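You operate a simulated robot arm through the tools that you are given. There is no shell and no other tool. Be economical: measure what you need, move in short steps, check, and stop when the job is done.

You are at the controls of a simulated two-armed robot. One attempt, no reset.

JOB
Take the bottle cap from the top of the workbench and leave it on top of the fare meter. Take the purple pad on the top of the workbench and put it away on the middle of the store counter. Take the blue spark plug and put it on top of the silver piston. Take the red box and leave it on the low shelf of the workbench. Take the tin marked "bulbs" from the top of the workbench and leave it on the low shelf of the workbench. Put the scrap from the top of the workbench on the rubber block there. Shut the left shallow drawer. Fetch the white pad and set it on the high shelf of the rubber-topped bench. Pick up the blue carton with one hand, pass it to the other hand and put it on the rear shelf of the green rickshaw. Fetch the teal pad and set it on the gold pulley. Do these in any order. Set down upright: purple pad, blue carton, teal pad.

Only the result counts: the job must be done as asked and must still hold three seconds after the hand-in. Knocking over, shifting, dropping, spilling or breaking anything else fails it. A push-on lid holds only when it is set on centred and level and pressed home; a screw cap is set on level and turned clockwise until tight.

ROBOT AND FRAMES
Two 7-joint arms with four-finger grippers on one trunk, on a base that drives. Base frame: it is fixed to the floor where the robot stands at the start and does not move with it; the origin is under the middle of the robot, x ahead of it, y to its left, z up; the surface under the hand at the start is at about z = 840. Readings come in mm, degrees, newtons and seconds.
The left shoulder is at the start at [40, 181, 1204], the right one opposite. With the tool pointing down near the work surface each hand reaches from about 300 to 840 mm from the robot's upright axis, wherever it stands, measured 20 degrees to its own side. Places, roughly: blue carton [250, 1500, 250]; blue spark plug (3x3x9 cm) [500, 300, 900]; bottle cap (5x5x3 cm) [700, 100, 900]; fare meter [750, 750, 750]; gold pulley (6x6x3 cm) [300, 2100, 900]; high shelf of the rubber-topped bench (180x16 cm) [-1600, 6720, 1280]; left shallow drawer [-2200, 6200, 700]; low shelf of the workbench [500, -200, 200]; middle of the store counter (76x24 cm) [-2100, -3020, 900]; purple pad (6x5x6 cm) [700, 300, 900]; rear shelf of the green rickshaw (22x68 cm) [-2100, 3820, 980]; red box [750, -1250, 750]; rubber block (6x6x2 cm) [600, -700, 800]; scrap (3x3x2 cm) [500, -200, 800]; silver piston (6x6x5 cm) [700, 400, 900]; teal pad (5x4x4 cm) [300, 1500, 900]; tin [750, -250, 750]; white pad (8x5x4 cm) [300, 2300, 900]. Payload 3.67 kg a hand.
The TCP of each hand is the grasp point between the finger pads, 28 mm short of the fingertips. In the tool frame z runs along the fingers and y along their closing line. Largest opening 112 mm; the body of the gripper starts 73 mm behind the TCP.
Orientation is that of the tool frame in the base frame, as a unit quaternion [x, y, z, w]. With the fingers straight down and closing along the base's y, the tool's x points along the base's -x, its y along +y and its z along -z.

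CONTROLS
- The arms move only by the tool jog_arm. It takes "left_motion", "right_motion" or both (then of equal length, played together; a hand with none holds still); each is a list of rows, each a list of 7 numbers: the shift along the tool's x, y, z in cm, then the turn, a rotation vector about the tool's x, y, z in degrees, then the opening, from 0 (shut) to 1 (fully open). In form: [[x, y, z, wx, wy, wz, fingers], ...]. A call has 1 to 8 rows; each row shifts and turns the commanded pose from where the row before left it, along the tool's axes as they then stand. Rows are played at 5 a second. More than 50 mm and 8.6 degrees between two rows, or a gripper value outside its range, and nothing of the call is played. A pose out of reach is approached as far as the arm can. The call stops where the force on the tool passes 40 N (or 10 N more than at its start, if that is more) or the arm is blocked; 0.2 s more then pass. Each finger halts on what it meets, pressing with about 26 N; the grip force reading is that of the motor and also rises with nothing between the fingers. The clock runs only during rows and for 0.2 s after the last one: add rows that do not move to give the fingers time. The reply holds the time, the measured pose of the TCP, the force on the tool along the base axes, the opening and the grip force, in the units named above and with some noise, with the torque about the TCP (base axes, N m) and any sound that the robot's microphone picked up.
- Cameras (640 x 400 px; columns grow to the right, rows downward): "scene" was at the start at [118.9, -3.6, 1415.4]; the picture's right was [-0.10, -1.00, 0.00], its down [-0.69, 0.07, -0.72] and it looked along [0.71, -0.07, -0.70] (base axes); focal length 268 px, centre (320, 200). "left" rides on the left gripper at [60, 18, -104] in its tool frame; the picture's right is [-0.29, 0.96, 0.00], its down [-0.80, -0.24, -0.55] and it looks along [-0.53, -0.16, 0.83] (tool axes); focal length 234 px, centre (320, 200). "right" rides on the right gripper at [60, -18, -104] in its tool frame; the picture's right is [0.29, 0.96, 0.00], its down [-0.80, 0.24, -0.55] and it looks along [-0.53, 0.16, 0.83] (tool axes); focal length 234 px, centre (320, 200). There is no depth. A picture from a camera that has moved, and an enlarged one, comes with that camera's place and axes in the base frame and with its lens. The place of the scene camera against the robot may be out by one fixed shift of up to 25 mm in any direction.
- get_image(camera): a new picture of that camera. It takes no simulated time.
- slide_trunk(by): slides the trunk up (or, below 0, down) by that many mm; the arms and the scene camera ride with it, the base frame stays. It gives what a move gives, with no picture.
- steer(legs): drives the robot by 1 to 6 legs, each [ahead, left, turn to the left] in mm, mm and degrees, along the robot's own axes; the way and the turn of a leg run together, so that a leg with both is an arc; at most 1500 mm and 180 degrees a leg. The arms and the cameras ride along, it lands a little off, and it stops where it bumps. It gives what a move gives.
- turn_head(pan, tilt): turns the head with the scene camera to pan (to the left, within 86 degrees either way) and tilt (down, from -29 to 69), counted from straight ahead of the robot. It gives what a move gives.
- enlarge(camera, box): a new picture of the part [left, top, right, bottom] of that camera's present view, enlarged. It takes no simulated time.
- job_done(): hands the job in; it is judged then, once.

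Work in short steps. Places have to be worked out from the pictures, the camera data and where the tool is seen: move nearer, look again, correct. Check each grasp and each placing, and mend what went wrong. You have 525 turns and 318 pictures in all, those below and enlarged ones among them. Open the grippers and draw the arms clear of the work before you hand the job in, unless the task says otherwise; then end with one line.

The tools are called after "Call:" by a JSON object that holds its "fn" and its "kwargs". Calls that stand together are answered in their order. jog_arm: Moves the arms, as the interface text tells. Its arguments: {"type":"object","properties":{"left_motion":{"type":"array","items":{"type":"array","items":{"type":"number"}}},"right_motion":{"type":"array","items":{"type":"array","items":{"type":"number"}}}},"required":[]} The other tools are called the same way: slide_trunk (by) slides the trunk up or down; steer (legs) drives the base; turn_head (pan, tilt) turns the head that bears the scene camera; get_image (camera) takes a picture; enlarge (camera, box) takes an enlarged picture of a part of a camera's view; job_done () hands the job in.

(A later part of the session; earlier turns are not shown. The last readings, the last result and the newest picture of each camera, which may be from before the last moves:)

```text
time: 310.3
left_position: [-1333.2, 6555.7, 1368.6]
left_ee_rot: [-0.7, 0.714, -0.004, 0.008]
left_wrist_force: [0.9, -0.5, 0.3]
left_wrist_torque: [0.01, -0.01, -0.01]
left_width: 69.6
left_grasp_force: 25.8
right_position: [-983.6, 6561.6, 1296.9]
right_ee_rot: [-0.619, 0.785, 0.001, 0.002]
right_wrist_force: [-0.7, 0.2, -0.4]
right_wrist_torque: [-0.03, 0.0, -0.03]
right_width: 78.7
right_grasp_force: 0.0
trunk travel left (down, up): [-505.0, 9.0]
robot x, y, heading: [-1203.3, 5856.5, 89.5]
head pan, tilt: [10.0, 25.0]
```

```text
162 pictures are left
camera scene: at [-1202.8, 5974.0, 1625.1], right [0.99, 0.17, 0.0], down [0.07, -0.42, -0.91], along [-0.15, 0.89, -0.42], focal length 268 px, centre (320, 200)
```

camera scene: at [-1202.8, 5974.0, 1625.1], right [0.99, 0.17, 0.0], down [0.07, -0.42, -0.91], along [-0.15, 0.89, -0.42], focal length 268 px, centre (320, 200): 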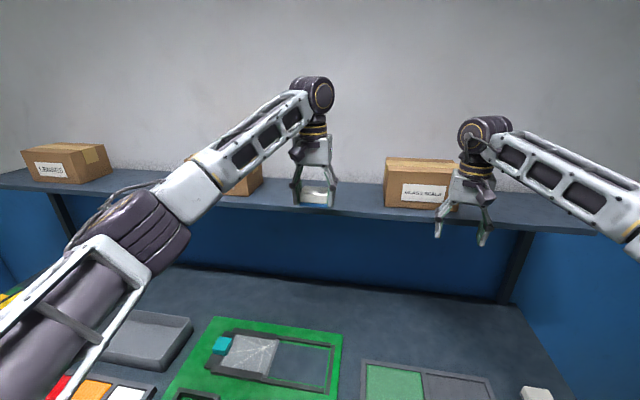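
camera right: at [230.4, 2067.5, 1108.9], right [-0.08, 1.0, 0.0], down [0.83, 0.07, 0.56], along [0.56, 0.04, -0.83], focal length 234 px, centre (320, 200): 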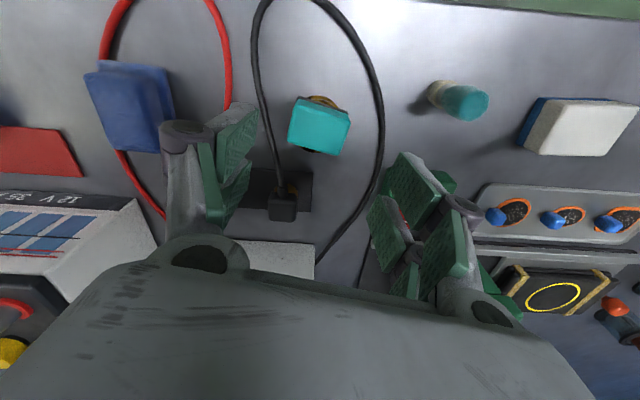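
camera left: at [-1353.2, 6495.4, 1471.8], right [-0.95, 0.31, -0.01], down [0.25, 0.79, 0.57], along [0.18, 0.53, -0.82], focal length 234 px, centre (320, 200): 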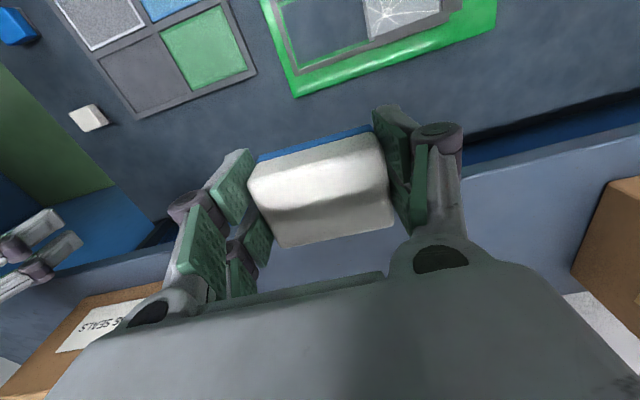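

Shelf front edge ≈6632. Pull the right hand back, inch forward 40 mm, then extend the left hand over the shelf.

Call:
{"fn": "jog_arm", "kwargs": {"right_motion": [[4, 0, 0, 0, 0, 0, 0.7], [4, 0, 0, 0, 0, 0, 0.7], [0, 0, 0, 0, 0, 0, 0.7]]}}

Call:
{"fn": "steer", "kwargs": {"legs": [[35, 0, 0.5]]}}

Call:
{"fn": "jog_arm", "kwargs": {"left_motion": [[-3.5, 0, 0, 0, 0, 0, 0.6], [-3.5, 0, 0, 0, 0, 0, 0.6], [-3.5, 0, 0, 0, 0, 0, 0.6], [0, 0, 0, 0, 0, 0, 0.6]]}}

Call:
{"fn": "get_image", "kwargs": {"camera": "left"}}

Call:
{"fn": "get_image", "kwargs": {"camera": "scene"}}

```text
time: 311.1
left_position: [-1332.1, 6557.6, 1366.9]
left_ee_rot: [-0.7, 0.714, -0.004, 0.009]
left_wrist_force: [-0.1, 1.2, -0.6]
left_wrist_torque: [-0.05, 0.0, -0.02]
left_width: 69.8
left_grasp_force: 25.5
right_position: [-1001.4, 6482.2, 1297.1]
right_ee_rot: [-0.619, 0.785, 0.0, 0.002]
right_wrist_force: [0.5, 0.1, -0.8]
right_wrist_torque: [0.03, 0.02, 0.0]
right_width: 78.6
right_grasp_force: 0.0
trunk travel left (down, up): [-505.0, 9.0]
robot x, y, heading: [-1202.1, 5855.0, 89.4]
head pan, tilt: [10.0, 25.0]
```

```text
time: 312.0
left_position: [-1337.8, 6577.1, 1375.2]
left_ee_rot: [-0.703, 0.711, 0.0, 0.012]
left_wrist_force: [-0.2, -0.9, 0.8]
left_wrist_torque: [0.13, 0.04, -0.01]
left_width: 69.5
left_grasp_force: 25.9
right_position: [-1007.2, 6506.6, 1304.0]
right_ee_rot: [-0.622, 0.783, 0.005, 0.005]
right_wrist_force: [-0.2, -1.5, 0.0]
right_wrist_torque: [0.15, 0.02, 0.02]
right_width: 78.4
right_grasp_force: 0.1
trunk travel left (down, up): [-505.0, 9.0]
robot x, y, heading: [-1201.2, 5890.4, 90.1]
head pan, tilt: [10.0, 25.0]
```

```text
time: 313.0
left_position: [-1347.9, 6653.3, 1366.5]
left_ee_rot: [-0.703, 0.711, -0.004, 0.008]
left_wrist_force: [-0.8, 0.2, -0.1]
left_wrist_torque: [-0.06, -0.04, 0.01]
left_width: 69.9
left_grasp_force: 26.6
left hand out of reach, approached as far as the arm can: row 2, 3
right_position: [-1010.6, 6519.8, 1296.9]
right_ee_rot: [-0.623, 0.782, 0.0, 0.004]
right_wrist_force: [-1.1, 0.9, -0.4]
right_wrist_torque: [-0.05, -0.05, 0.0]
right_width: 78.4
right_grasp_force: 0.0
trunk travel left (down, up): [-505.0, 9.0]
robot x, y, heading: [-1207.0, 5894.1, 90.1]
head pan, tilt: [10.0, 25.0]
```

```text
161 pictures are left
camera left: at [-1368.5, 6593.2, 1468.3], right [-0.95, 0.3, -0.02], down [0.24, 0.79, 0.56], along [0.18, 0.53, -0.83], focal length 234 px, centre (320, 200)
```

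left: 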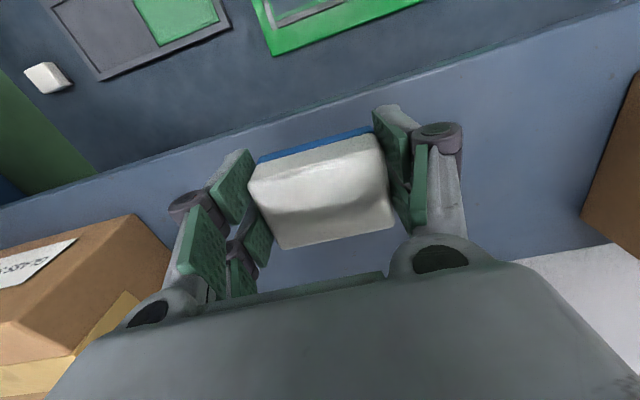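

```text
160 pictures are left
camera scene: at [-1206.8, 6010.7, 1624.8], right [0.98, 0.18, 0.0], down [0.08, -0.42, -0.9], along [-0.16, 0.89, -0.43], focal length 268 px, centre (320, 200)
```

scene: 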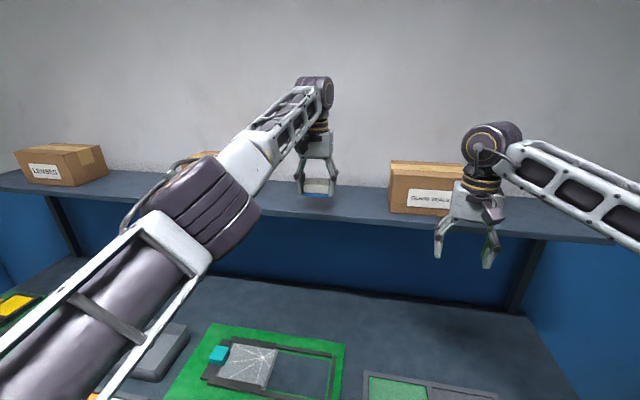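

Reach is marginal at this height; lowering should give more. Lower 35 mm and push forward.

Call:
{"fn": "jog_arm", "kwargs": {"left_motion": [[0, 0, 2, 0, 0, 0, 0.6], [-1, 0, 1.5, 0, 0, 0, 0.6], [-2, 0, 0, 0, 0, 0, 0.6], [0, 0, 0, 0, 0, 0, 0.6]]}}

```text
time: 314.0
left_position: [-1346.9, 6658.4, 1331.2]
left_ee_rot: [-0.703, 0.711, -0.004, 0.009]
left_wrist_force: [0.4, -0.4, -1.1]
left_wrist_torque: [-0.04, -0.02, -0.01]
left_width: 69.7
left_grasp_force: 26.0
left hand out of reach, approached as far as the arm can: row 3
right_position: [-1007.4, 6516.2, 1298.1]
right_ee_rot: [-0.623, 0.783, 0.0, 0.003]
right_wrist_force: [0.5, -0.6, 0.3]
right_wrist_torque: [0.02, -0.03, 0.01]
right_width: 78.6
right_grasp_force: 0.1
trunk travel left (down, up): [-505.0, 9.0]
robot x, y, heading: [-1206.1, 5888.1, 90.2]
head pan, tilt: [10.0, 25.0]
```

Drive another 30 mm forward.

Call:
{"fn": "steer", "kwargs": {"legs": [[30, 0, 0]]}}

Call:
{"fn": "get_image", "kwargs": {"camera": "left"}}

```text
time: 314.8
left_position: [-1346.0, 6680.5, 1338.2]
left_ee_rot: [-0.703, 0.711, 0.0, 0.012]
left_wrist_force: [-0.4, -1.6, 0.1]
left_wrist_torque: [0.11, 0.0, 0.02]
left_width: 69.5
left_grasp_force: 25.5
right_position: [-1008.1, 6535.5, 1303.3]
right_ee_rot: [-0.621, 0.784, 0.004, 0.005]
right_wrist_force: [-0.6, -0.9, 1.0]
right_wrist_torque: [0.15, 0.01, 0.0]
right_width: 78.4
right_grasp_force: 0.0
trunk travel left (down, up): [-505.0, 9.0]
robot x, y, heading: [-1203.1, 5920.5, 90.0]
head pan, tilt: [10.0, 25.0]
```

```text
159 pictures are left
camera left: at [-1366.7, 6619.1, 1439.3], right [-0.95, 0.3, -0.01], down [0.24, 0.78, 0.57], along [0.18, 0.54, -0.82], focal length 234 px, centre (320, 200)
```

left: 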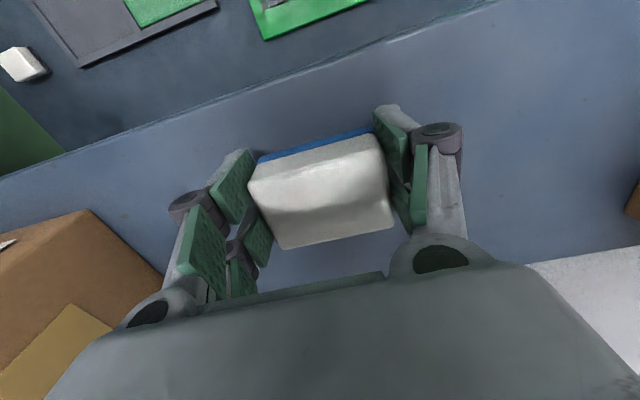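

Now the pad is well over the shelf. Lower to contact.

Call:
{"fn": "jog_arm", "kwargs": {"left_motion": [[0, 0, 0.3, 0, 0, 0, 0.6], [0, 0, 0.3, 0, 0, 0, 0.6], [0, 0, 0.3, 0, 0, 0, 0.6], [0, 0, 0, 0, 0, 0, 0.6]]}}

Call:
{"fn": "jog_arm", "kwargs": {"left_motion": [[0, 0, 0.3, 0, 0, 0, 0.6], [0, 0, 0.3, 0, 0, 0, 0.6], [0, 0, 0.3, 0, 0, 0, 0.6], [0, 0, 0, 0, 0, 0, 0.6]]}}

```text
time: 315.8
left_position: [-1346.2, 6690.7, 1322.7]
left_ee_rot: [-0.703, 0.711, -0.003, 0.009]
left_wrist_force: [0.6, 0.4, -0.6]
left_wrist_torque: [-0.04, -0.03, 0.0]
left_width: 69.3
left_grasp_force: 25.8
right_position: [-1006.1, 6546.9, 1297.1]
right_ee_rot: [-0.622, 0.783, 0.001, 0.003]
right_wrist_force: [0.4, -0.1, -0.9]
right_wrist_torque: [-0.02, 0.01, -0.02]
right_width: 78.3
right_grasp_force: 0.1
trunk travel left (down, up): [-505.0, 9.0]
robot x, y, heading: [-1202.0, 5917.4, 90.1]
head pan, tilt: [10.0, 25.0]
```

```text
time: 316.8
left_position: [-1345.3, 6686.5, 1313.7]
left_ee_rot: [-0.702, 0.712, -0.004, 0.008]
left_wrist_force: [-2.6, -5.0, 13.4]
left_wrist_torque: [-0.29, 0.48, 0.19]
left_width: 71.2
left_grasp_force: 8.2
right_position: [-1006.6, 6542.6, 1300.2]
right_ee_rot: [-0.622, 0.783, 0.003, 0.003]
right_wrist_force: [-0.9, 0.1, -0.5]
right_wrist_torque: [-0.01, -0.03, 0.01]
right_width: 78.3
right_grasp_force: 0.0
trunk travel left (down, up): [-505.0, 9.0]
robot x, y, heading: [-1203.5, 5919.5, 90.1]
head pan, tilt: [10.0, 25.0]
```

Contact. Ease up, release, and withdraw upward.

Call:
{"fn": "jog_arm", "kwargs": {"left_motion": [[0, 0, -0.3, 0, 0, 0, 0.68], [0, 0, 0, 0, 0, 0, 0.8], [0, 0, 0, 0, 0, 0, 0.9], [0, 0, 0, 0, 0, 0, 0.9], [0, 0, -2, 0, 0, 0, 0.9], [0, 0, -2.5, 0, 0, 0, 0.9], [1, 0, -1.5, 0, 0, 0, 0.9], [0, 0, 0, 0, 0, 0, 0.9]]}}

Call:
{"fn": "get_image", "kwargs": {"camera": "left"}}

Call:
{"fn": "get_image", "kwargs": {"camera": "scene"}}

```text
time: 318.6
left_position: [-1348.5, 6673.0, 1373.7]
left_ee_rot: [-0.703, 0.711, -0.002, 0.01]
left_wrist_force: [0.4, -1.2, 0.6]
left_wrist_torque: [-0.04, -0.02, 0.01]
left_width: 100.8
left_grasp_force: 0.0
left hand out of reach, approached as far as the arm can: row 6
right_position: [-1006.7, 6545.7, 1299.3]
right_ee_rot: [-0.623, 0.783, 0.002, 0.003]
right_wrist_force: [0.0, -0.8, -0.6]
right_wrist_torque: [-0.01, -0.02, -0.01]
right_width: 78.6
right_grasp_force: 0.1
trunk travel left (down, up): [-505.0, 9.0]
robot x, y, heading: [-1203.9, 5919.3, 90.0]
head pan, tilt: [10.0, 25.0]
```

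```text
158 pictures are left
camera left: at [-1369.4, 6612.7, 1476.0], right [-0.95, 0.3, -0.01], down [0.24, 0.79, 0.57], along [0.18, 0.54, -0.82], focal length 234 px, centre (320, 200)
```

left: 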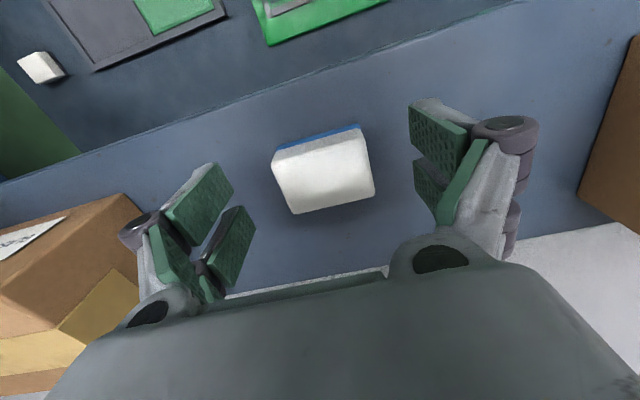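

```text
157 pictures are left
camera scene: at [-1203.5, 6035.7, 1625.1], right [0.98, 0.17, 0.0], down [0.07, -0.42, -0.91], along [-0.16, 0.89, -0.42], focal length 268 px, centre (320, 200)
```

scene: 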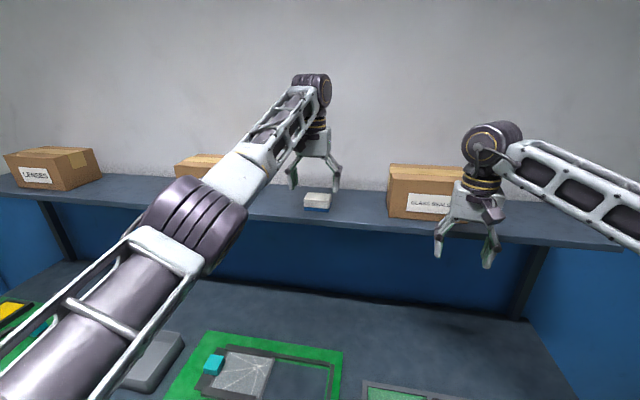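

White pad is well on the shelf. Back off, lower the trunk and drive left to the open drawer.

Call:
{"fn": "steer", "kwargs": {"legs": [[-480, 0, 0]]}}

Call:
{"fn": "slide_trunk", "kwargs": {"by": -180}}

Call:
{"fn": "turn_head", "kwargs": {"pan": 40, "tilt": 30}}

Call:
{"fn": "get_image", "kwargs": {"camera": "scene"}}

```text
time: 321.6
left_position: [-1345.3, 6184.0, 1372.3]
left_ee_rot: [-0.7, 0.714, -0.003, 0.009]
left_wrist_force: [0.7, 0.2, 0.7]
left_wrist_torque: [0.0, -0.04, -0.01]
left_width: 100.7
left_grasp_force: 0.0
right_position: [-1004.2, 6053.5, 1297.4]
right_ee_rot: [-0.62, 0.785, 0.001, 0.004]
right_wrist_force: [-0.2, -0.2, -0.5]
right_wrist_torque: [0.0, 0.04, -0.02]
right_width: 78.5
right_grasp_force: 0.1
trunk travel left (down, up): [-505.0, 9.0]
robot x, y, heading: [-1202.4, 5427.7, 89.5]
head pan, tilt: [10.0, 25.0]
```

```text
time: 323.6
left_position: [-1345.3, 6181.4, 1193.4]
left_ee_rot: [-0.701, 0.713, -0.003, 0.009]
left_wrist_force: [0.4, -0.6, -0.3]
left_wrist_torque: [-0.01, 0.02, -0.01]
left_width: 100.8
left_grasp_force: 0.0
right_position: [-1004.2, 6051.5, 1118.8]
right_ee_rot: [-0.621, 0.784, 0.003, 0.004]
right_wrist_force: [0.3, 0.5, 1.4]
right_wrist_torque: [0.03, 0.03, -0.01]
right_width: 78.4
right_grasp_force: 0.1
trunk travel left (down, up): [-325.0, 189.0]
robot x, y, heading: [-1205.1, 5428.7, 90.0]
head pan, tilt: [10.0, 25.0]
```

```text
time: 324.6
left_position: [-1345.3, 6181.7, 1192.8]
left_ee_rot: [-0.701, 0.713, -0.002, 0.011]
left_wrist_force: [0.2, -0.7, 0.0]
left_wrist_torque: [-0.01, -0.03, 0.0]
left_width: 100.8
left_grasp_force: 0.0
right_position: [-1003.5, 6052.4, 1119.4]
right_ee_rot: [-0.621, 0.784, 0.002, 0.002]
right_wrist_force: [-0.3, -0.6, -0.4]
right_wrist_torque: [0.01, 0.01, -0.02]
right_width: 78.4
right_grasp_force: 0.0
trunk travel left (down, up): [-325.0, 189.0]
robot x, y, heading: [-1202.1, 5427.9, 89.7]
head pan, tilt: [40.0, 30.0]
```

```text
156 pictures are left
camera scene: at [-1246.1, 5523.3, 1436.8], right [0.77, 0.64, 0.0], down [0.32, -0.39, -0.87], along [-0.55, 0.67, -0.5], focal length 268 px, centre (320, 200)
```

scene: 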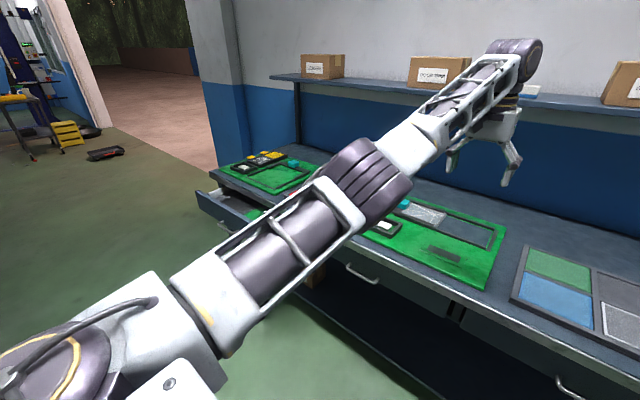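

Drive left ~900 mm toward the drawer and look.

Call:
{"fn": "steer", "kwargs": {"legs": [[-60, 870, 0]]}}

Call:
{"fn": "turn_head", "kwargs": {"pan": 0, "tilt": 40}}

Call:
{"fn": "get_image", "kwargs": {"camera": "scene"}}

```text
time: 329.2
left_position: [-2216.7, 6116.4, 1193.5]
left_ee_rot: [-0.706, 0.708, -0.003, 0.01]
left_wrist_force: [0.2, -0.1, -0.4]
left_wrist_torque: [-0.02, -0.01, 0.01]
left_width: 100.7
left_grasp_force: 0.2
right_position: [-1873.7, 5993.5, 1119.2]
right_ee_rot: [-0.627, 0.779, 0.002, 0.003]
right_wrist_force: [-0.4, 0.3, 0.0]
right_wrist_torque: [0.0, 0.04, 0.0]
right_width: 78.4
right_grasp_force: 0.0
trunk travel left (down, up): [-325.0, 189.0]
robot x, y, heading: [-2064.9, 5366.2, 90.5]
head pan, tilt: [40.0, 30.0]
```

```text
time: 330.3
left_position: [-2217.0, 6117.3, 1192.8]
left_ee_rot: [-0.707, 0.707, -0.003, 0.01]
left_wrist_force: [-0.4, 0.1, 0.2]
left_wrist_torque: [-0.01, -0.02, 0.0]
left_width: 100.7
left_grasp_force: 0.1
right_position: [-1874.5, 5993.5, 1118.6]
right_ee_rot: [-0.627, 0.779, 0.002, 0.003]
right_wrist_force: [0.5, -0.2, -0.1]
right_wrist_torque: [0.05, 0.02, 0.03]
right_width: 78.4
right_grasp_force: 0.1
trunk travel left (down, up): [-325.0, 189.0]
robot x, y, heading: [-2061.2, 5366.0, 90.6]
head pan, tilt: [0.0, 40.0]
```

```text
155 pictures are left
camera scene: at [-2049.2, 5476.9, 1421.4], right [1.0, 0.01, 0.0], down [0.01, -0.64, -0.77], along [-0.01, 0.77, -0.64], focal length 268 px, centre (320, 200)
```

scene: 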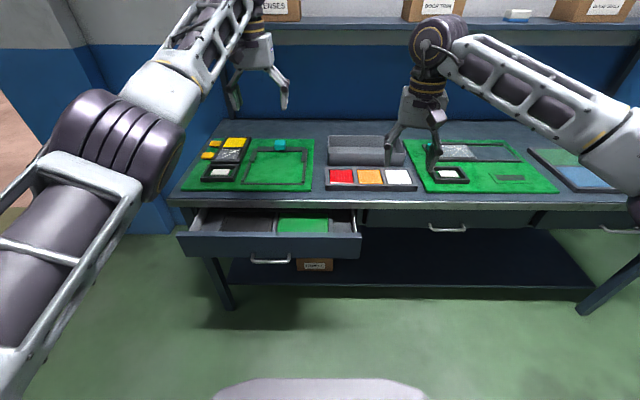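

The drawer front is at y≈6066, z≈690–780, x≈−2223; I'll push it with closed fingers pitched 30° forward. Pull the hand back, close, pitch.

Call:
{"fn": "jog_arm", "kwargs": {"left_motion": [[4.5, 0, 0, 0, 0, 0, 0], [4.5, 0, 0, 0, 0, 0, 0], [4.5, 0, 0, 0, 0, 0, 0], [0, 0, 0, 0, -7.5, 0, 0], [0, 0, 0, 0, -7.5, 0, 0], [0, 0, 0, 0, -7.5, 0, 0], [0, 0, 0, 0, -7.5, 0, 0], [0, 0, 0, 0, 0, 0, 0]]}}

Call:
{"fn": "jog_arm", "kwargs": {"left_motion": [[2.3, 0, 4, 0, 0, 0, 0], [2.3, 0, 4, 0, 0, 0, 0], [2.3, 0, 4, 0, 0, 0, 0], [2.3, 0, 4, 0, 0, 0, 0], [2.3, 0, 4, 0, 0, 0, 0], [0, 0, 0, 0, 0, 0, 0]]}}

Call:
{"fn": "get_image", "kwargs": {"camera": "scene"}}

```text
time: 332.1
left_position: [-2216.1, 6115.4, 1197.3]
left_ee_rot: [0.683, -0.681, -0.18, -0.192]
left_wrist_force: [-0.1, 0.1, 0.5]
left_wrist_torque: [-0.01, 0.0, -0.01]
left_width: 0.0
left_grasp_force: 25.7
left hand out of reach, approached as far as the arm can: row 1, 2, 3
right_position: [-1873.0, 5994.7, 1118.5]
right_ee_rot: [-0.627, 0.779, 0.002, 0.002]
right_wrist_force: [0.2, -0.3, 0.2]
right_wrist_torque: [-0.02, 0.03, 0.0]
right_width: 78.3
right_grasp_force: 0.0
trunk travel left (down, up): [-325.0, 189.0]
robot x, y, heading: [-2062.4, 5369.3, 90.5]
head pan, tilt: [0.0, 40.0]
```

```text
time: 333.5
left_position: [-2216.8, 6118.0, 968.0]
left_ee_rot: [0.683, -0.681, -0.181, -0.192]
left_wrist_force: [0.0, -1.3, 0.3]
left_wrist_torque: [0.0, 0.0, 0.0]
left_width: 0.0
left_grasp_force: 25.4
right_position: [-1875.3, 5993.3, 1119.2]
right_ee_rot: [-0.627, 0.779, 0.003, 0.002]
right_wrist_force: [-0.1, -0.3, -0.8]
right_wrist_torque: [0.02, 0.02, 0.02]
right_width: 78.5
right_grasp_force: 0.1
trunk travel left (down, up): [-325.0, 189.0]
robot x, y, heading: [-2064.3, 5364.8, 90.9]
head pan, tilt: [0.0, 40.0]
```

```text
154 pictures are left
camera scene: at [-2049.0, 5476.6, 1421.5], right [1.0, 0.01, 0.0], down [0.01, -0.64, -0.77], along [-0.01, 0.77, -0.64], focal length 268 px, centre (320, 200)
```

scene: 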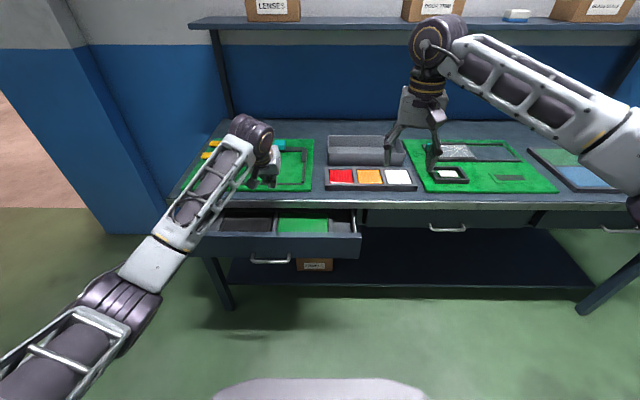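

Hand still over the bench. Move it back 130 mm (in front of the drawer), then check.

Call:
{"fn": "jog_arm", "kwargs": {"left_motion": [[3.6, 0, -2.1, 0, 0, 0, 0], [3.6, 0, -2.1, 0, 0, 0, 0], [3.6, 0, -2.1, 0, 0, 0, 0], [0.8, 0, -0.5, 0, 0, 0, 0], [0, 0, 0, 0, 0, 0, 0]]}}

Call:
{"fn": "get_image", "kwargs": {"camera": "scene"}}

```text
time: 334.7
left_position: [-2215.5, 5984.3, 966.6]
left_ee_rot: [0.683, -0.681, -0.18, -0.192]
left_wrist_force: [-0.2, 0.7, 0.1]
left_wrist_torque: [-0.01, -0.01, 0.0]
left_width: 0.0
left_grasp_force: 25.7
right_position: [-1874.8, 5993.9, 1118.1]
right_ee_rot: [-0.627, 0.779, 0.002, 0.002]
right_wrist_force: [-0.5, 0.2, -0.1]
right_wrist_torque: [-0.03, -0.03, -0.01]
right_width: 78.1
right_grasp_force: 0.1
trunk travel left (down, up): [-325.0, 189.0]
robot x, y, heading: [-2063.0, 5366.1, 90.3]
head pan, tilt: [0.0, 40.0]
```

```text
153 pictures are left
camera scene: at [-2049.1, 5476.9, 1421.4], right [1.0, 0.01, 0.0], down [0.01, -0.64, -0.77], along [-0.01, 0.77, -0.64], focal length 268 px, centre (320, 200)
```

scene: 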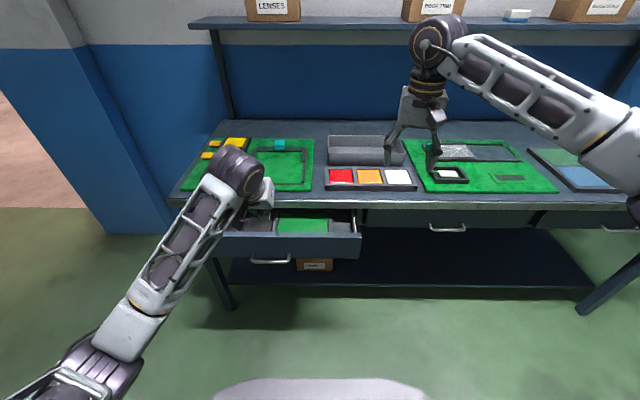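

Call:
{"fn": "get_image", "kwargs": {"camera": "left"}}

```text
152 pictures are left
camera left: at [-2234.5, 5879.7, 1024.4], right [-0.96, 0.25, 0.13], down [0.23, 0.4, 0.89], along [0.17, 0.88, -0.44], focal length 234 px, centre (320, 200)
```

left: 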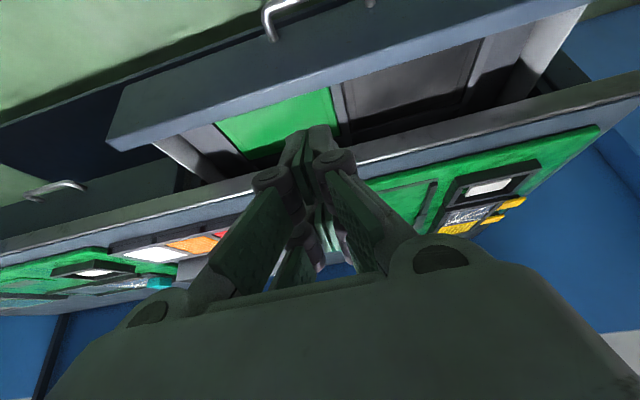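

Panel spans x −2490…−1919 at y≈6070; hand is centred. Lower in front of it.

Call:
{"fn": "jog_arm", "kwargs": {"left_motion": [[2.3, 0, 4, 0, 0, 0, 0], [2.3, 0, 4, 0, 0, 0, 0], [2.3, 0, 4, 0, 0, 0, 0], [2.3, 0, 4, 0, 0, 0, 0], [1.4, 0, 2.4, 0, 0, 0, 0], [0, 0, 0, 0, 0, 0, 0]]}}

Call:
{"fn": "get_image", "kwargs": {"camera": "scene"}}

Call:
{"fn": "get_image", "kwargs": {"camera": "left"}}

```text
time: 336.1
left_position: [-2210.5, 5986.1, 752.4]
left_ee_rot: [0.683, -0.681, -0.18, -0.193]
left_wrist_force: [0.1, -0.3, -0.6]
left_wrist_torque: [-0.02, 0.0, -0.03]
left_width: 0.1
left_grasp_force: 26.0
right_position: [-1873.2, 5992.7, 1118.7]
right_ee_rot: [-0.628, 0.778, 0.002, 0.003]
right_wrist_force: [-0.7, -0.5, -0.2]
right_wrist_torque: [0.01, -0.01, 0.02]
right_width: 78.7
right_grasp_force: 0.0
trunk travel left (down, up): [-325.0, 189.0]
robot x, y, heading: [-2065.2, 5369.9, 90.6]
head pan, tilt: [0.0, 40.0]
```

```text
151 pictures are left
camera scene: at [-2049.3, 5476.7, 1421.5], right [1.0, 0.01, 0.0], down [0.01, -0.64, -0.77], along [-0.01, 0.77, -0.64], focal length 268 px, centre (320, 200)
```

scene: 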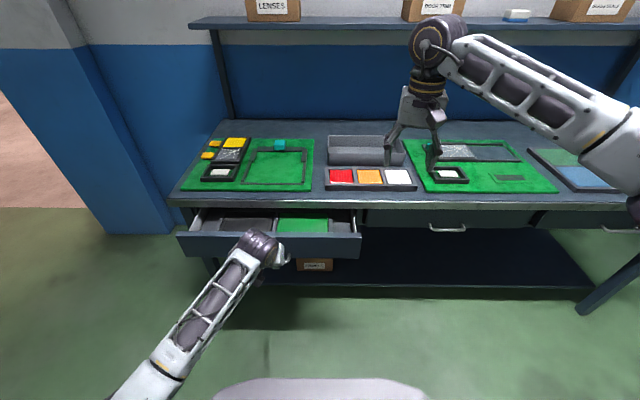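

```text
150 pictures are left
camera left: at [-2230.4, 5882.3, 810.4], right [-0.96, 0.25, 0.13], down [0.23, 0.4, 0.89], along [0.17, 0.88, -0.44], focal length 234 px, centre (320, 200)
```

left: 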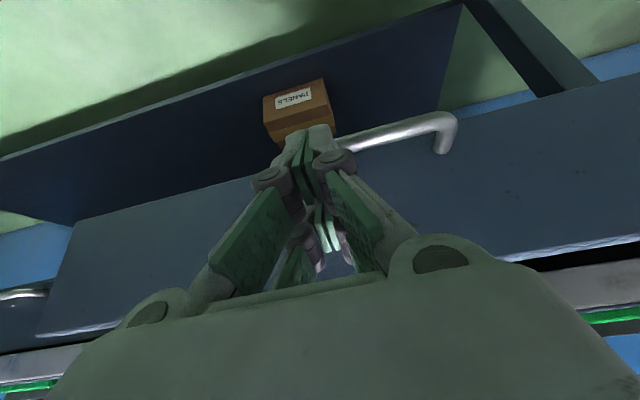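

Hand is above the handle, in front of the panel. Push forward.

Call:
{"fn": "jog_arm", "kwargs": {"left_motion": [[-2.6, 0, 1.5, 0, 0, 0, 0], [-1.73, 0, 1.0, 0, 0, 0, 0], [-1.73, 0, 1.0, 0, 0, 0, 0], [-1.73, 0, 1.0, 0, 0, 0, 0], [-1.73, 0, 1.0, 0, 0, 0, 0], [-1.73, 0, 1.0, 0, 0, 0, 0]]}}

Call:
{"fn": "get_image", "kwargs": {"camera": "scene"}}

```text
time: 337.5
left_position: [-2208.2, 6115.8, 755.2]
left_ee_rot: [0.683, -0.681, -0.18, -0.191]
left_wrist_force: [0.6, -0.1, 0.3]
left_wrist_torque: [0.04, 0.04, 0.02]
left_width: 0.2
left_grasp_force: 35.9
right_position: [-1873.0, 5994.9, 1117.6]
right_ee_rot: [-0.627, 0.779, 0.002, 0.003]
right_wrist_force: [0.3, -0.1, -0.6]
right_wrist_torque: [-0.02, 0.0, 0.0]
right_width: 78.6
right_grasp_force: 0.0
trunk travel left (down, up): [-325.0, 189.0]
robot x, y, heading: [-2063.3, 5368.0, 90.6]
head pan, tilt: [0.0, 40.0]
```

```text
149 pictures are left
camera scene: at [-2048.8, 5477.4, 1421.4], right [1.0, 0.01, 0.0], down [0.01, -0.64, -0.77], along [-0.01, 0.77, -0.64], focal length 268 px, centre (320, 200)
```

scene: 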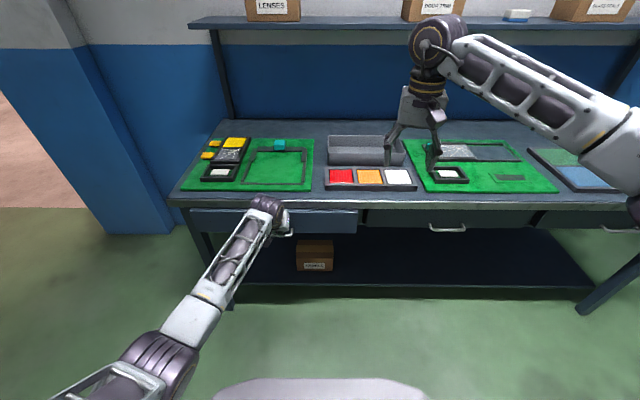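

The drawer slides. Continue pushing until it stops.

Call:
{"fn": "jog_arm", "kwargs": {"left_motion": [[-0.87, 0, 0.5, 0, 0, 0, 0], [-0.87, 0, 0.5, 0, 0, 0, 0], [-0.87, 0, 0.5, 0, 0, 0, 0], [-0.87, 0, 0.5, 0, 0, 0, 0], [-0.87, 0, 0.5, 0, 0, 0, 0], [-0.87, 0, 0.5, 0, 0, 0, 0]]}}

Call:
{"fn": "get_image", "kwargs": {"camera": "left"}}

Call:
{"fn": "enlarge", "kwargs": {"camera": "scene", "box": [150, 180, 470, 270]}}

```text
time: 338.7
left_position: [-2210.9, 6156.2, 750.9]
left_ee_rot: [0.685, -0.683, -0.175, -0.187]
left_wrist_force: [-0.5, -33.8, 16.1]
left_wrist_torque: [0.24, -0.01, -0.02]
left_width: 6.1
left_grasp_force: 36.0
right_position: [-1873.7, 5989.8, 1120.9]
right_ee_rot: [-0.628, 0.779, 0.003, 0.004]
right_wrist_force: [-0.4, 0.7, -1.0]
right_wrist_torque: [-0.05, 0.0, 0.0]
right_width: 78.1
right_grasp_force: 0.0
trunk travel left (down, up): [-325.0, 189.0]
robot x, y, heading: [-2062.5, 5365.4, 91.0]
head pan, tilt: [0.0, 40.0]
stopped in row 6 (left hand): the force on the tool passed its limit at 57 N (the readings are from after the stop); the commanded pose is now the measured one
```

```text
148 pictures are left
camera left: at [-2229.9, 6052.8, 810.7], right [-0.96, 0.25, 0.13], down [0.23, 0.42, 0.88], along [0.17, 0.87, -0.46], focal length 234 px, centre (320, 200)
```

left: 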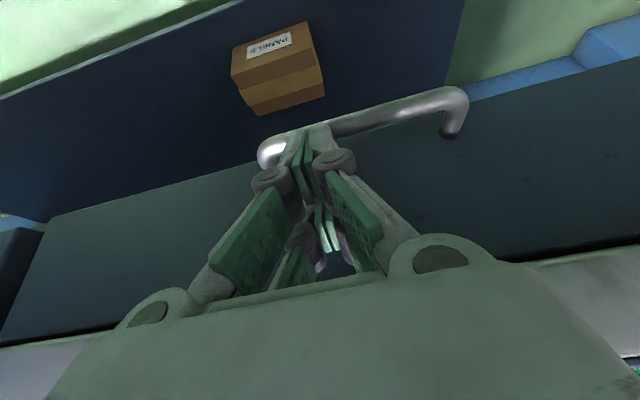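

```text
2.00 times, centred on (310, 225) of scene
camera zoom: at [-2049.0, 5470.9, 1422.0], right [1.0, 0.01, 0.0], down [0.01, -0.64, -0.77], along [-0.01, 0.77, -0.64], focal length 536 px, centre (340, 150)
```

zoom: 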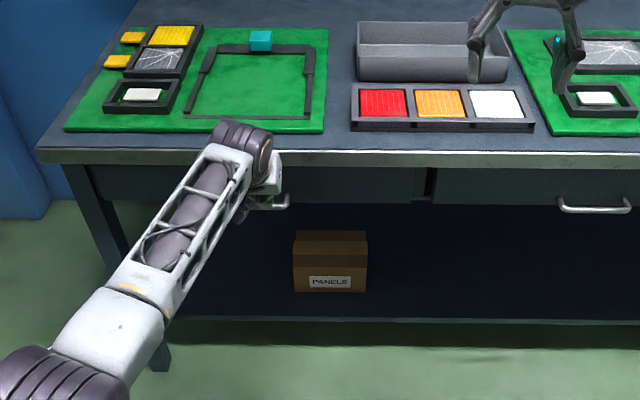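

It stopped hard, drawer appears flush. Withdraw and check.

Call:
{"fn": "jog_arm", "kwargs": {"left_motion": [[3, 0, -1.7, 0, 0, 0, 0], [3.6, 0, -2.1, 0, 0, 0, 0], [3.6, 0, -2.1, 0, 0, 0, 0], [0, 0, 0, 0, 0, 0, 0]]}}

Call:
{"fn": "turn_head", "kwargs": {"pan": 0, "tilt": 45}}

Call:
{"fn": "enlarge", "kwargs": {"camera": "scene", "box": [150, 140, 470, 240]}}

Call:
{"fn": "get_image", "kwargs": {"camera": "left"}}

```text
time: 339.7
left_position: [-2215.5, 6041.8, 749.8]
left_ee_rot: [0.685, -0.682, -0.176, -0.186]
left_wrist_force: [-0.1, -0.4, -0.7]
left_wrist_torque: [0.0, -0.03, 0.03]
left_width: 0.0
left_grasp_force: 35.7
right_position: [-1873.4, 5992.9, 1118.9]
right_ee_rot: [-0.627, 0.779, 0.002, 0.002]
right_wrist_force: [0.7, -0.4, -0.7]
right_wrist_torque: [-0.01, -0.01, 0.01]
right_width: 78.5
right_grasp_force: 0.0
trunk travel left (down, up): [-325.0, 189.0]
robot x, y, heading: [-2065.2, 5369.0, 90.6]
head pan, tilt: [0.0, 40.0]
```

```text
time: 340.4
left_position: [-2214.4, 6041.5, 751.2]
left_ee_rot: [0.685, -0.682, -0.175, -0.186]
left_wrist_force: [0.0, -0.9, -0.2]
left_wrist_torque: [-0.01, 0.0, 0.03]
left_width: 0.0
left_grasp_force: 35.8
right_position: [-1874.9, 5993.7, 1118.6]
right_ee_rot: [-0.628, 0.779, 0.002, 0.002]
right_wrist_force: [0.6, 0.5, -0.5]
right_wrist_torque: [-0.02, 0.0, -0.03]
right_width: 78.5
right_grasp_force: 0.0
trunk travel left (down, up): [-325.0, 189.0]
robot x, y, heading: [-2064.0, 5367.9, 90.7]
head pan, tilt: [0.0, 45.0]
```

```text
2.00 times, centred on (310, 190) of scene
camera zoom: at [-2049.2, 5472.2, 1414.2], right [1.0, 0.01, 0.0], down [0.01, -0.71, -0.71], along [-0.01, 0.71, -0.71], focal length 536 px, centre (340, 220)
```

zoom: 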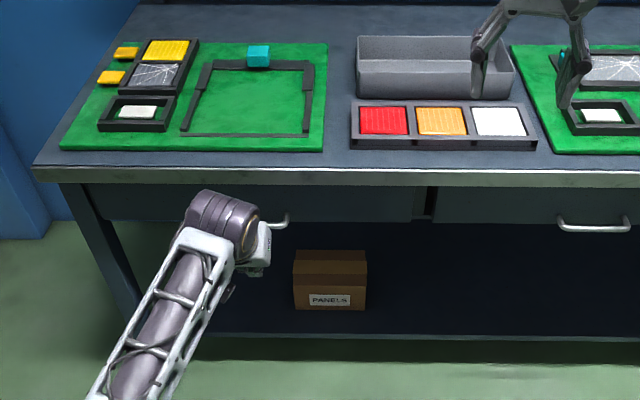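

```text
145 pictures are left
camera left: at [-2234.1, 5939.3, 810.6], right [-0.96, 0.25, 0.13], down [0.23, 0.42, 0.88], along [0.17, 0.87, -0.46], focal length 234 px, centre (320, 200)
```

left: 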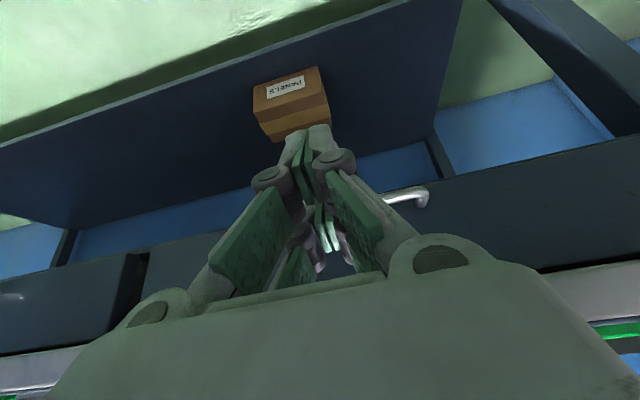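

Call:
{"fn": "enlarge", "kwargs": {"camera": "scene", "box": [310, 165, 410, 215]}}

```text
6.40 times, centred on (360, 190) of scene
camera zoom: at [-2049.2, 5472.2, 1414.2], right [1.0, 0.01, 0.0], down [0.01, -0.71, -0.71], along [-0.01, 0.71, -0.71], focal length 1716 px, centre (64, 264)
```

zoom: 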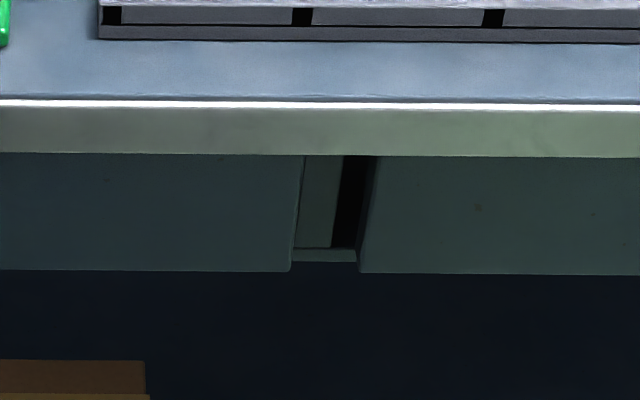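

Drawer flush with its neighbour: shut. Back off and raise the left hand with checks.

Call:
{"fn": "steer", "kwargs": {"legs": [[-300, 0, -0.6]]}}

Call:
{"fn": "jog_arm", "kwargs": {"left_motion": [[-2.3, -0.5, -4, 0, 0, 0, 0.5], [-2.3, -0.5, -4, 0, 0, 0, 0.5], [-2.3, -0.5, -4, 0, 0, 0, 0.5], [-2.3, -0.5, -4, 0, 0, 0, 0.5], [-2.3, -0.5, -4, 0, 0, 0, 0.5], [-2.3, -0.5, -4, 0, 0, 0, 0.5]]}}

Call:
{"fn": "get_image", "kwargs": {"camera": "scene"}}

```text
time: 342.5
left_position: [-2208.3, 5748.2, 751.4]
left_ee_rot: [-0.683, 0.684, 0.175, 0.187]
left_wrist_force: [-0.4, -0.6, -0.2]
left_wrist_torque: [-0.02, -0.03, 0.04]
left_width: 0.0
left_grasp_force: 35.6
right_position: [-1867.6, 5698.3, 1118.0]
right_ee_rot: [-0.625, 0.78, 0.003, 0.002]
right_wrist_force: [0.1, -0.9, -0.2]
right_wrist_torque: [0.0, -0.01, -0.01]
right_width: 78.3
right_grasp_force: 0.1
trunk travel left (down, up): [-325.0, 189.0]
robot x, y, heading: [-2062.5, 5071.3, 90.4]
head pan, tilt: [0.0, 45.0]
```

```text
time: 343.9
left_position: [-2181.6, 5751.0, 1027.9]
left_ee_rot: [-0.683, 0.684, 0.175, 0.187]
left_wrist_force: [0.4, -0.4, -0.5]
left_wrist_torque: [-0.02, 0.0, -0.01]
left_width: 56.2
left_grasp_force: 0.0
right_position: [-1867.8, 5698.5, 1120.0]
right_ee_rot: [-0.625, 0.78, 0.003, 0.003]
right_wrist_force: [-1.4, 0.5, -1.0]
right_wrist_torque: [-0.02, -0.03, 0.01]
right_width: 78.1
right_grasp_force: 0.1
trunk travel left (down, up): [-325.0, 189.0]
robot x, y, heading: [-2061.6, 5072.2, 90.6]
head pan, tilt: [0.0, 45.0]
```

```text
143 pictures are left
camera scene: at [-2044.9, 5178.2, 1414.2], right [1.0, 0.01, 0.0], down [0.0, -0.71, -0.71], along [-0.01, 0.71, -0.71], focal length 268 px, centre (320, 200)
```

scene: 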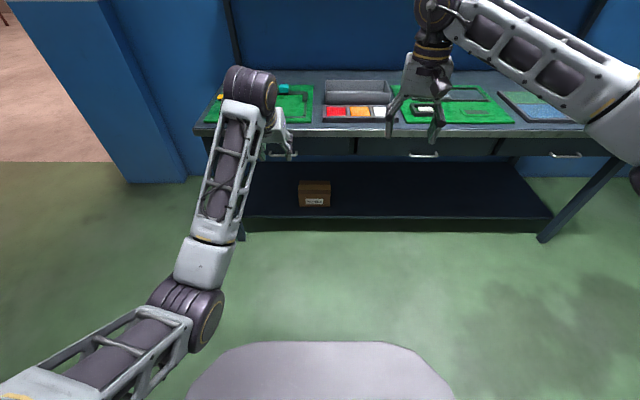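

Move the hand inward toward the centre (as worked before) so that the elbow goes outward when raising.

Call:
{"fn": "jog_arm", "kwargs": {"left_motion": [[0, -4.2, 1, 0, 0, 0, 0.5], [0, -4.2, 1, 0, 0, 0, 0.5], [0, -4.2, 1, 0, 0, 0, 0.5], [0, -4.2, 1, 0, 0, 0, 0.5], [-1, -2, -3, 0, 0, 0, 0.5], [-1, 0, -4, 0, 0, 0, 0.5], [0, 0, 0, 0, 0, 0, 0.5]]}}

Call:
{"fn": "get_image", "kwargs": {"camera": "scene"}}

```text
time: 345.5
left_position: [-2010.3, 5757.9, 1060.9]
left_ee_rot: [0.688, -0.679, -0.184, -0.178]
left_wrist_force: [-0.2, 0.5, 0.0]
left_wrist_torque: [0.01, -0.01, 0.02]
left_width: 56.0
left_grasp_force: 0.0
right_position: [-1866.8, 5698.4, 1117.5]
right_ee_rot: [-0.625, 0.781, 0.002, 0.003]
right_wrist_force: [0.1, -0.2, -0.1]
right_wrist_torque: [0.01, 0.03, -0.01]
right_width: 78.5
right_grasp_force: 0.0
trunk travel left (down, up): [-325.0, 189.0]
robot x, y, heading: [-2061.7, 5071.7, 90.5]
head pan, tilt: [0.0, 45.0]
```

```text
142 pictures are left
camera scene: at [-2045.1, 5178.9, 1414.1], right [1.0, 0.01, 0.0], down [0.0, -0.71, -0.71], along [-0.01, 0.71, -0.71], focal length 268 px, centre (320, 200)
```

scene: 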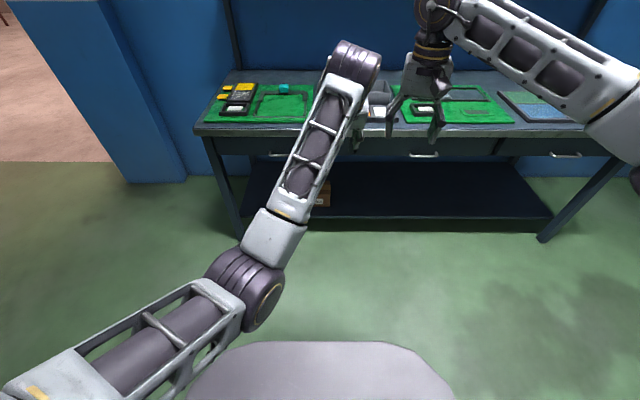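

Call:
{"fn": "jog_arm", "kwargs": {"left_motion": [[-0.7, 0.5, -4.2, 0, 0, 0, 0.5], [-0.7, 0.5, -4.2, 0, 0, 0, 0.5], [-0.7, 0.5, -4.2, 0, 0, 0, 0.5], [0, 0, 0, 0, 7.5, 0, 0.5], [0, 0, 0, 0, 7.5, 0, 0.5], [0, 0, 0, 0, 7.5, 0, 0.5], [0, 0, 0, 0, 7.5, 0, 0.5], [0, 0, 0, 0, 0, 0, 0.5]]}}

Call:
{"fn": "get_image", "kwargs": {"camera": "scene"}}

```text
time: 347.3
left_position: [-1991.4, 5746.5, 1183.2]
left_ee_rot: [-0.694, 0.712, 0.061, 0.082]
left_wrist_force: [0.1, 0.1, -0.4]
left_wrist_torque: [0.0, 0.02, -0.02]
left_width: 56.0
left_grasp_force: 0.0
left hand out of reach, approached as far as the arm can: row 3, 4, 5
right_position: [-1868.0, 5698.7, 1118.0]
right_ee_rot: [-0.625, 0.781, 0.002, 0.003]
right_wrist_force: [0.3, 0.2, 0.5]
right_wrist_torque: [-0.01, -0.01, -0.01]
right_width: 78.0
right_grasp_force: 0.1
trunk travel left (down, up): [-325.0, 189.0]
robot x, y, heading: [-2056.6, 5073.4, 90.5]
head pan, tilt: [0.0, 45.0]
```

```text
141 pictures are left
camera scene: at [-2045.7, 5178.3, 1414.2], right [1.0, 0.01, 0.0], down [0.01, -0.71, -0.71], along [-0.01, 0.71, -0.71], focal length 268 px, centre (320, 200)
```

scene: 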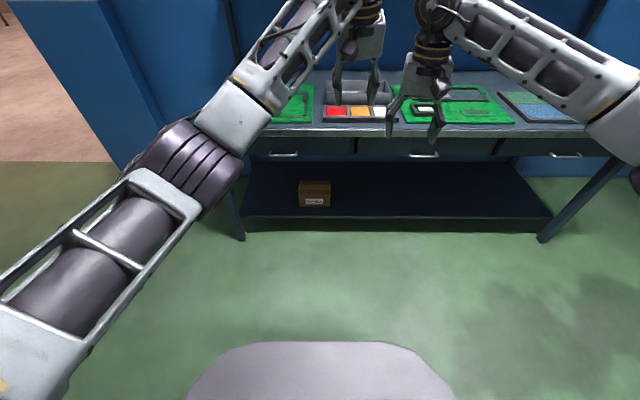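

Elbow is outward again. Move the hand out left and finish levelling the tool.

Call:
{"fn": "jog_arm", "kwargs": {"left_motion": [[1.5, 4, 0, 0, 0, 0, 0.5], [1.5, 4, 0, 0, 0, 0, 0.5], [1.5, 4, 0, 0, 0, 0, 0.5], [0, 4, 0, 0, 5, 0, 0.5], [0, 4, 0, 0, 6, 0, 0.5], [0, 0, 0, 0, 0, 0, 0.5]]}}

```text
time: 348.7
left_position: [-2193.5, 5706.8, 1166.7]
left_ee_rot: [-0.697, 0.717, -0.005, 0.013]
left_wrist_force: [0.6, -0.3, 0.0]
left_wrist_torque: [-0.02, 0.05, 0.0]
left_width: 56.2
left_grasp_force: 0.0
right_position: [-1867.3, 5697.8, 1117.5]
right_ee_rot: [-0.625, 0.78, 0.002, 0.003]
right_wrist_force: [0.2, 0.1, -0.6]
right_wrist_torque: [-0.01, -0.01, 0.0]
right_width: 78.4
right_grasp_force: 0.0
trunk travel left (down, up): [-325.0, 189.0]
robot x, y, heading: [-2059.5, 5072.9, 90.2]
head pan, tilt: [0.0, 45.0]
```

Now return to the dark bench for the carton: strafe right, reverse down the corridor, turn right.

Call:
{"fn": "steer", "kwargs": {"legs": [[0, -1000, 0]]}}

Call:
{"fn": "steer", "kwargs": {"legs": [[-1500, 0, 0], [-1450, 0, 0]]}}

Call:
{"fn": "steer", "kwargs": {"legs": [[0, 0, -90]]}}

```text
time: 354.2
left_position: [-1148.9, 5711.7, 1166.7]
left_ee_rot: [-0.695, 0.719, -0.005, 0.014]
left_wrist_force: [0.1, 0.8, 0.5]
left_wrist_torque: [-0.04, 0.01, 0.03]
left_width: 55.8
left_grasp_force: 0.1
right_position: [-823.4, 5701.5, 1119.0]
right_ee_rot: [-0.623, 0.782, 0.003, 0.002]
right_wrist_force: [-0.9, 0.1, -0.1]
right_wrist_torque: [-0.02, 0.02, -0.03]
right_width: 78.4
right_grasp_force: 0.0
trunk travel left (down, up): [-325.0, 189.0]
robot x, y, heading: [-1020.5, 5075.4, 90.0]
head pan, tilt: [0.0, 45.0]
```

```text
time: 369.1
left_position: [-1135.2, 2701.2, 1166.7]
left_ee_rot: [-0.704, 0.71, -0.003, 0.014]
left_wrist_force: [-0.5, 0.8, 0.4]
left_wrist_torque: [-0.01, -0.01, -0.01]
left_width: 55.8
left_grasp_force: 0.0
right_position: [-808.7, 2697.7, 1118.3]
right_ee_rot: [-0.634, 0.774, 0.002, 0.003]
right_wrist_force: [0.2, 0.5, -1.0]
right_wrist_torque: [-0.02, 0.01, -0.02]
right_width: 78.4
right_grasp_force: 0.0
trunk travel left (down, up): [-325.0, 189.0]
robot x, y, heading: [-988.7, 2067.8, 91.5]
head pan, tilt: [0.0, 45.0]
```

```text
time: 373.7
left_position: [-357.8, 2218.1, 1166.5]
left_ee_rot: [0.001, 1.0, -0.013, 0.007]
left_wrist_force: [0.7, -0.5, 0.1]
left_wrist_torque: [0.02, -0.01, -0.01]
left_width: 55.9
left_grasp_force: 0.1
right_position: [-358.6, 1890.9, 1119.1]
right_ee_rot: [0.097, 0.995, -0.001, 0.003]
right_wrist_force: [1.0, 1.1, 0.2]
right_wrist_torque: [-0.01, -0.01, 0.03]
right_width: 78.4
right_grasp_force: 0.1
trunk travel left (down, up): [-325.0, 189.0]
robot x, y, heading: [-988.1, 2067.6, 2.0]
head pan, tilt: [0.0, 45.0]
```

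Strafe right a bit, lower the trunk for a view of the carton.

Call:
{"fn": "steer", "kwargs": {"legs": [[0, -200, -2]]}}

Call:
{"fn": "slide_trunk", "kwargs": {"by": -320}}

Call:
{"fn": "turn_head", "kwargs": {"pan": -8, "tilt": 30}}

Call:
{"fn": "get_image", "kwargs": {"camera": "scene"}}

```text
time: 375.4
left_position: [-349.0, 1993.2, 1166.7]
left_ee_rot: [0.019, 1.0, -0.013, 0.006]
left_wrist_force: [-0.2, 0.1, 0.0]
left_wrist_torque: [0.01, 0.03, 0.01]
left_width: 56.4
left_grasp_force: 0.1
right_position: [-362.1, 1668.1, 1119.2]
right_ee_rot: [0.114, 0.993, -0.001, 0.004]
right_wrist_force: [-0.1, -1.1, -0.3]
right_wrist_torque: [-0.03, 0.01, 0.03]
right_width: 78.1
right_grasp_force: 0.0
trunk travel left (down, up): [-325.0, 189.0]
robot x, y, heading: [-984.3, 1869.1, -0.5]
head pan, tilt: [0.0, 45.0]
```

```text
time: 378.5
left_position: [-350.1, 1992.4, 848.8]
left_ee_rot: [0.019, 1.0, -0.014, 0.007]
left_wrist_force: [0.3, 0.0, 0.9]
left_wrist_torque: [-0.04, 0.01, 0.0]
left_width: 55.8
left_grasp_force: 0.0
right_position: [-361.9, 1667.8, 799.9]
right_ee_rot: [0.114, 0.993, 0.0, 0.004]
right_wrist_force: [0.5, 0.1, -0.8]
right_wrist_torque: [0.01, -0.01, 0.02]
right_width: 78.4
right_grasp_force: 0.0
trunk travel left (down, up): [-5.0, 509.0]
robot x, y, heading: [-983.5, 1867.9, -0.2]
head pan, tilt: [0.0, 45.0]
```

```text
time: 379.3
left_position: [-350.0, 1992.6, 847.3]
left_ee_rot: [0.02, 1.0, -0.013, 0.006]
left_wrist_force: [0.0, 0.7, 0.6]
left_wrist_torque: [-0.03, 0.0, 0.0]
left_width: 55.8
left_grasp_force: 0.0
right_position: [-361.1, 1667.6, 801.3]
right_ee_rot: [0.115, 0.993, 0.0, 0.003]
right_wrist_force: [-0.1, 0.0, 0.1]
right_wrist_torque: [0.0, 0.01, -0.01]
right_width: 78.3
right_grasp_force: 0.2
trunk travel left (down, up): [-5.0, 509.0]
robot x, y, heading: [-984.3, 1864.8, -0.0]
head pan, tilt: [-8.0, 30.0]
```

```text
140 pictures are left
camera scene: at [-859.0, 1858.5, 1117.9], right [-0.14, -0.99, 0.0], down [-0.5, 0.07, -0.87], along [0.86, -0.12, -0.5], focal length 268 px, centre (320, 200)
```

scene: 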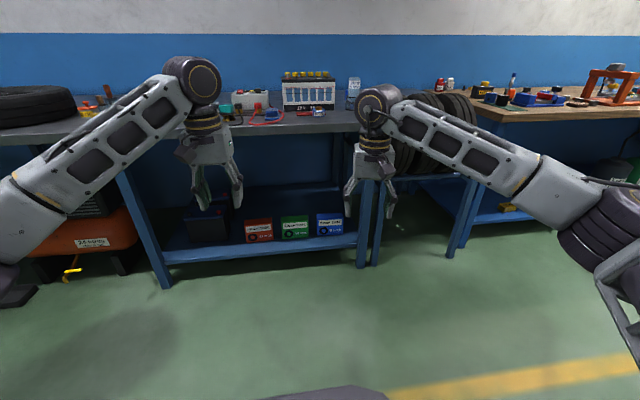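

Call:
{"fn": "enlarge", "kwargs": {"camera": "scene", "box": [220, 190, 380, 270]}}

```text
4.00 times, centred on (300, 230) of scene
camera zoom: at [-859.0, 1858.5, 1117.9], right [-0.14, -0.99, 0.0], down [-0.5, 0.07, -0.87], along [0.86, -0.12, -0.5], focal length 1073 px, centre (400, 80)
```

zoom: 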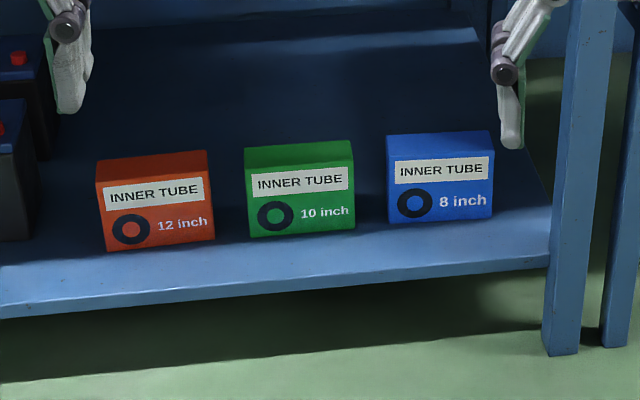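

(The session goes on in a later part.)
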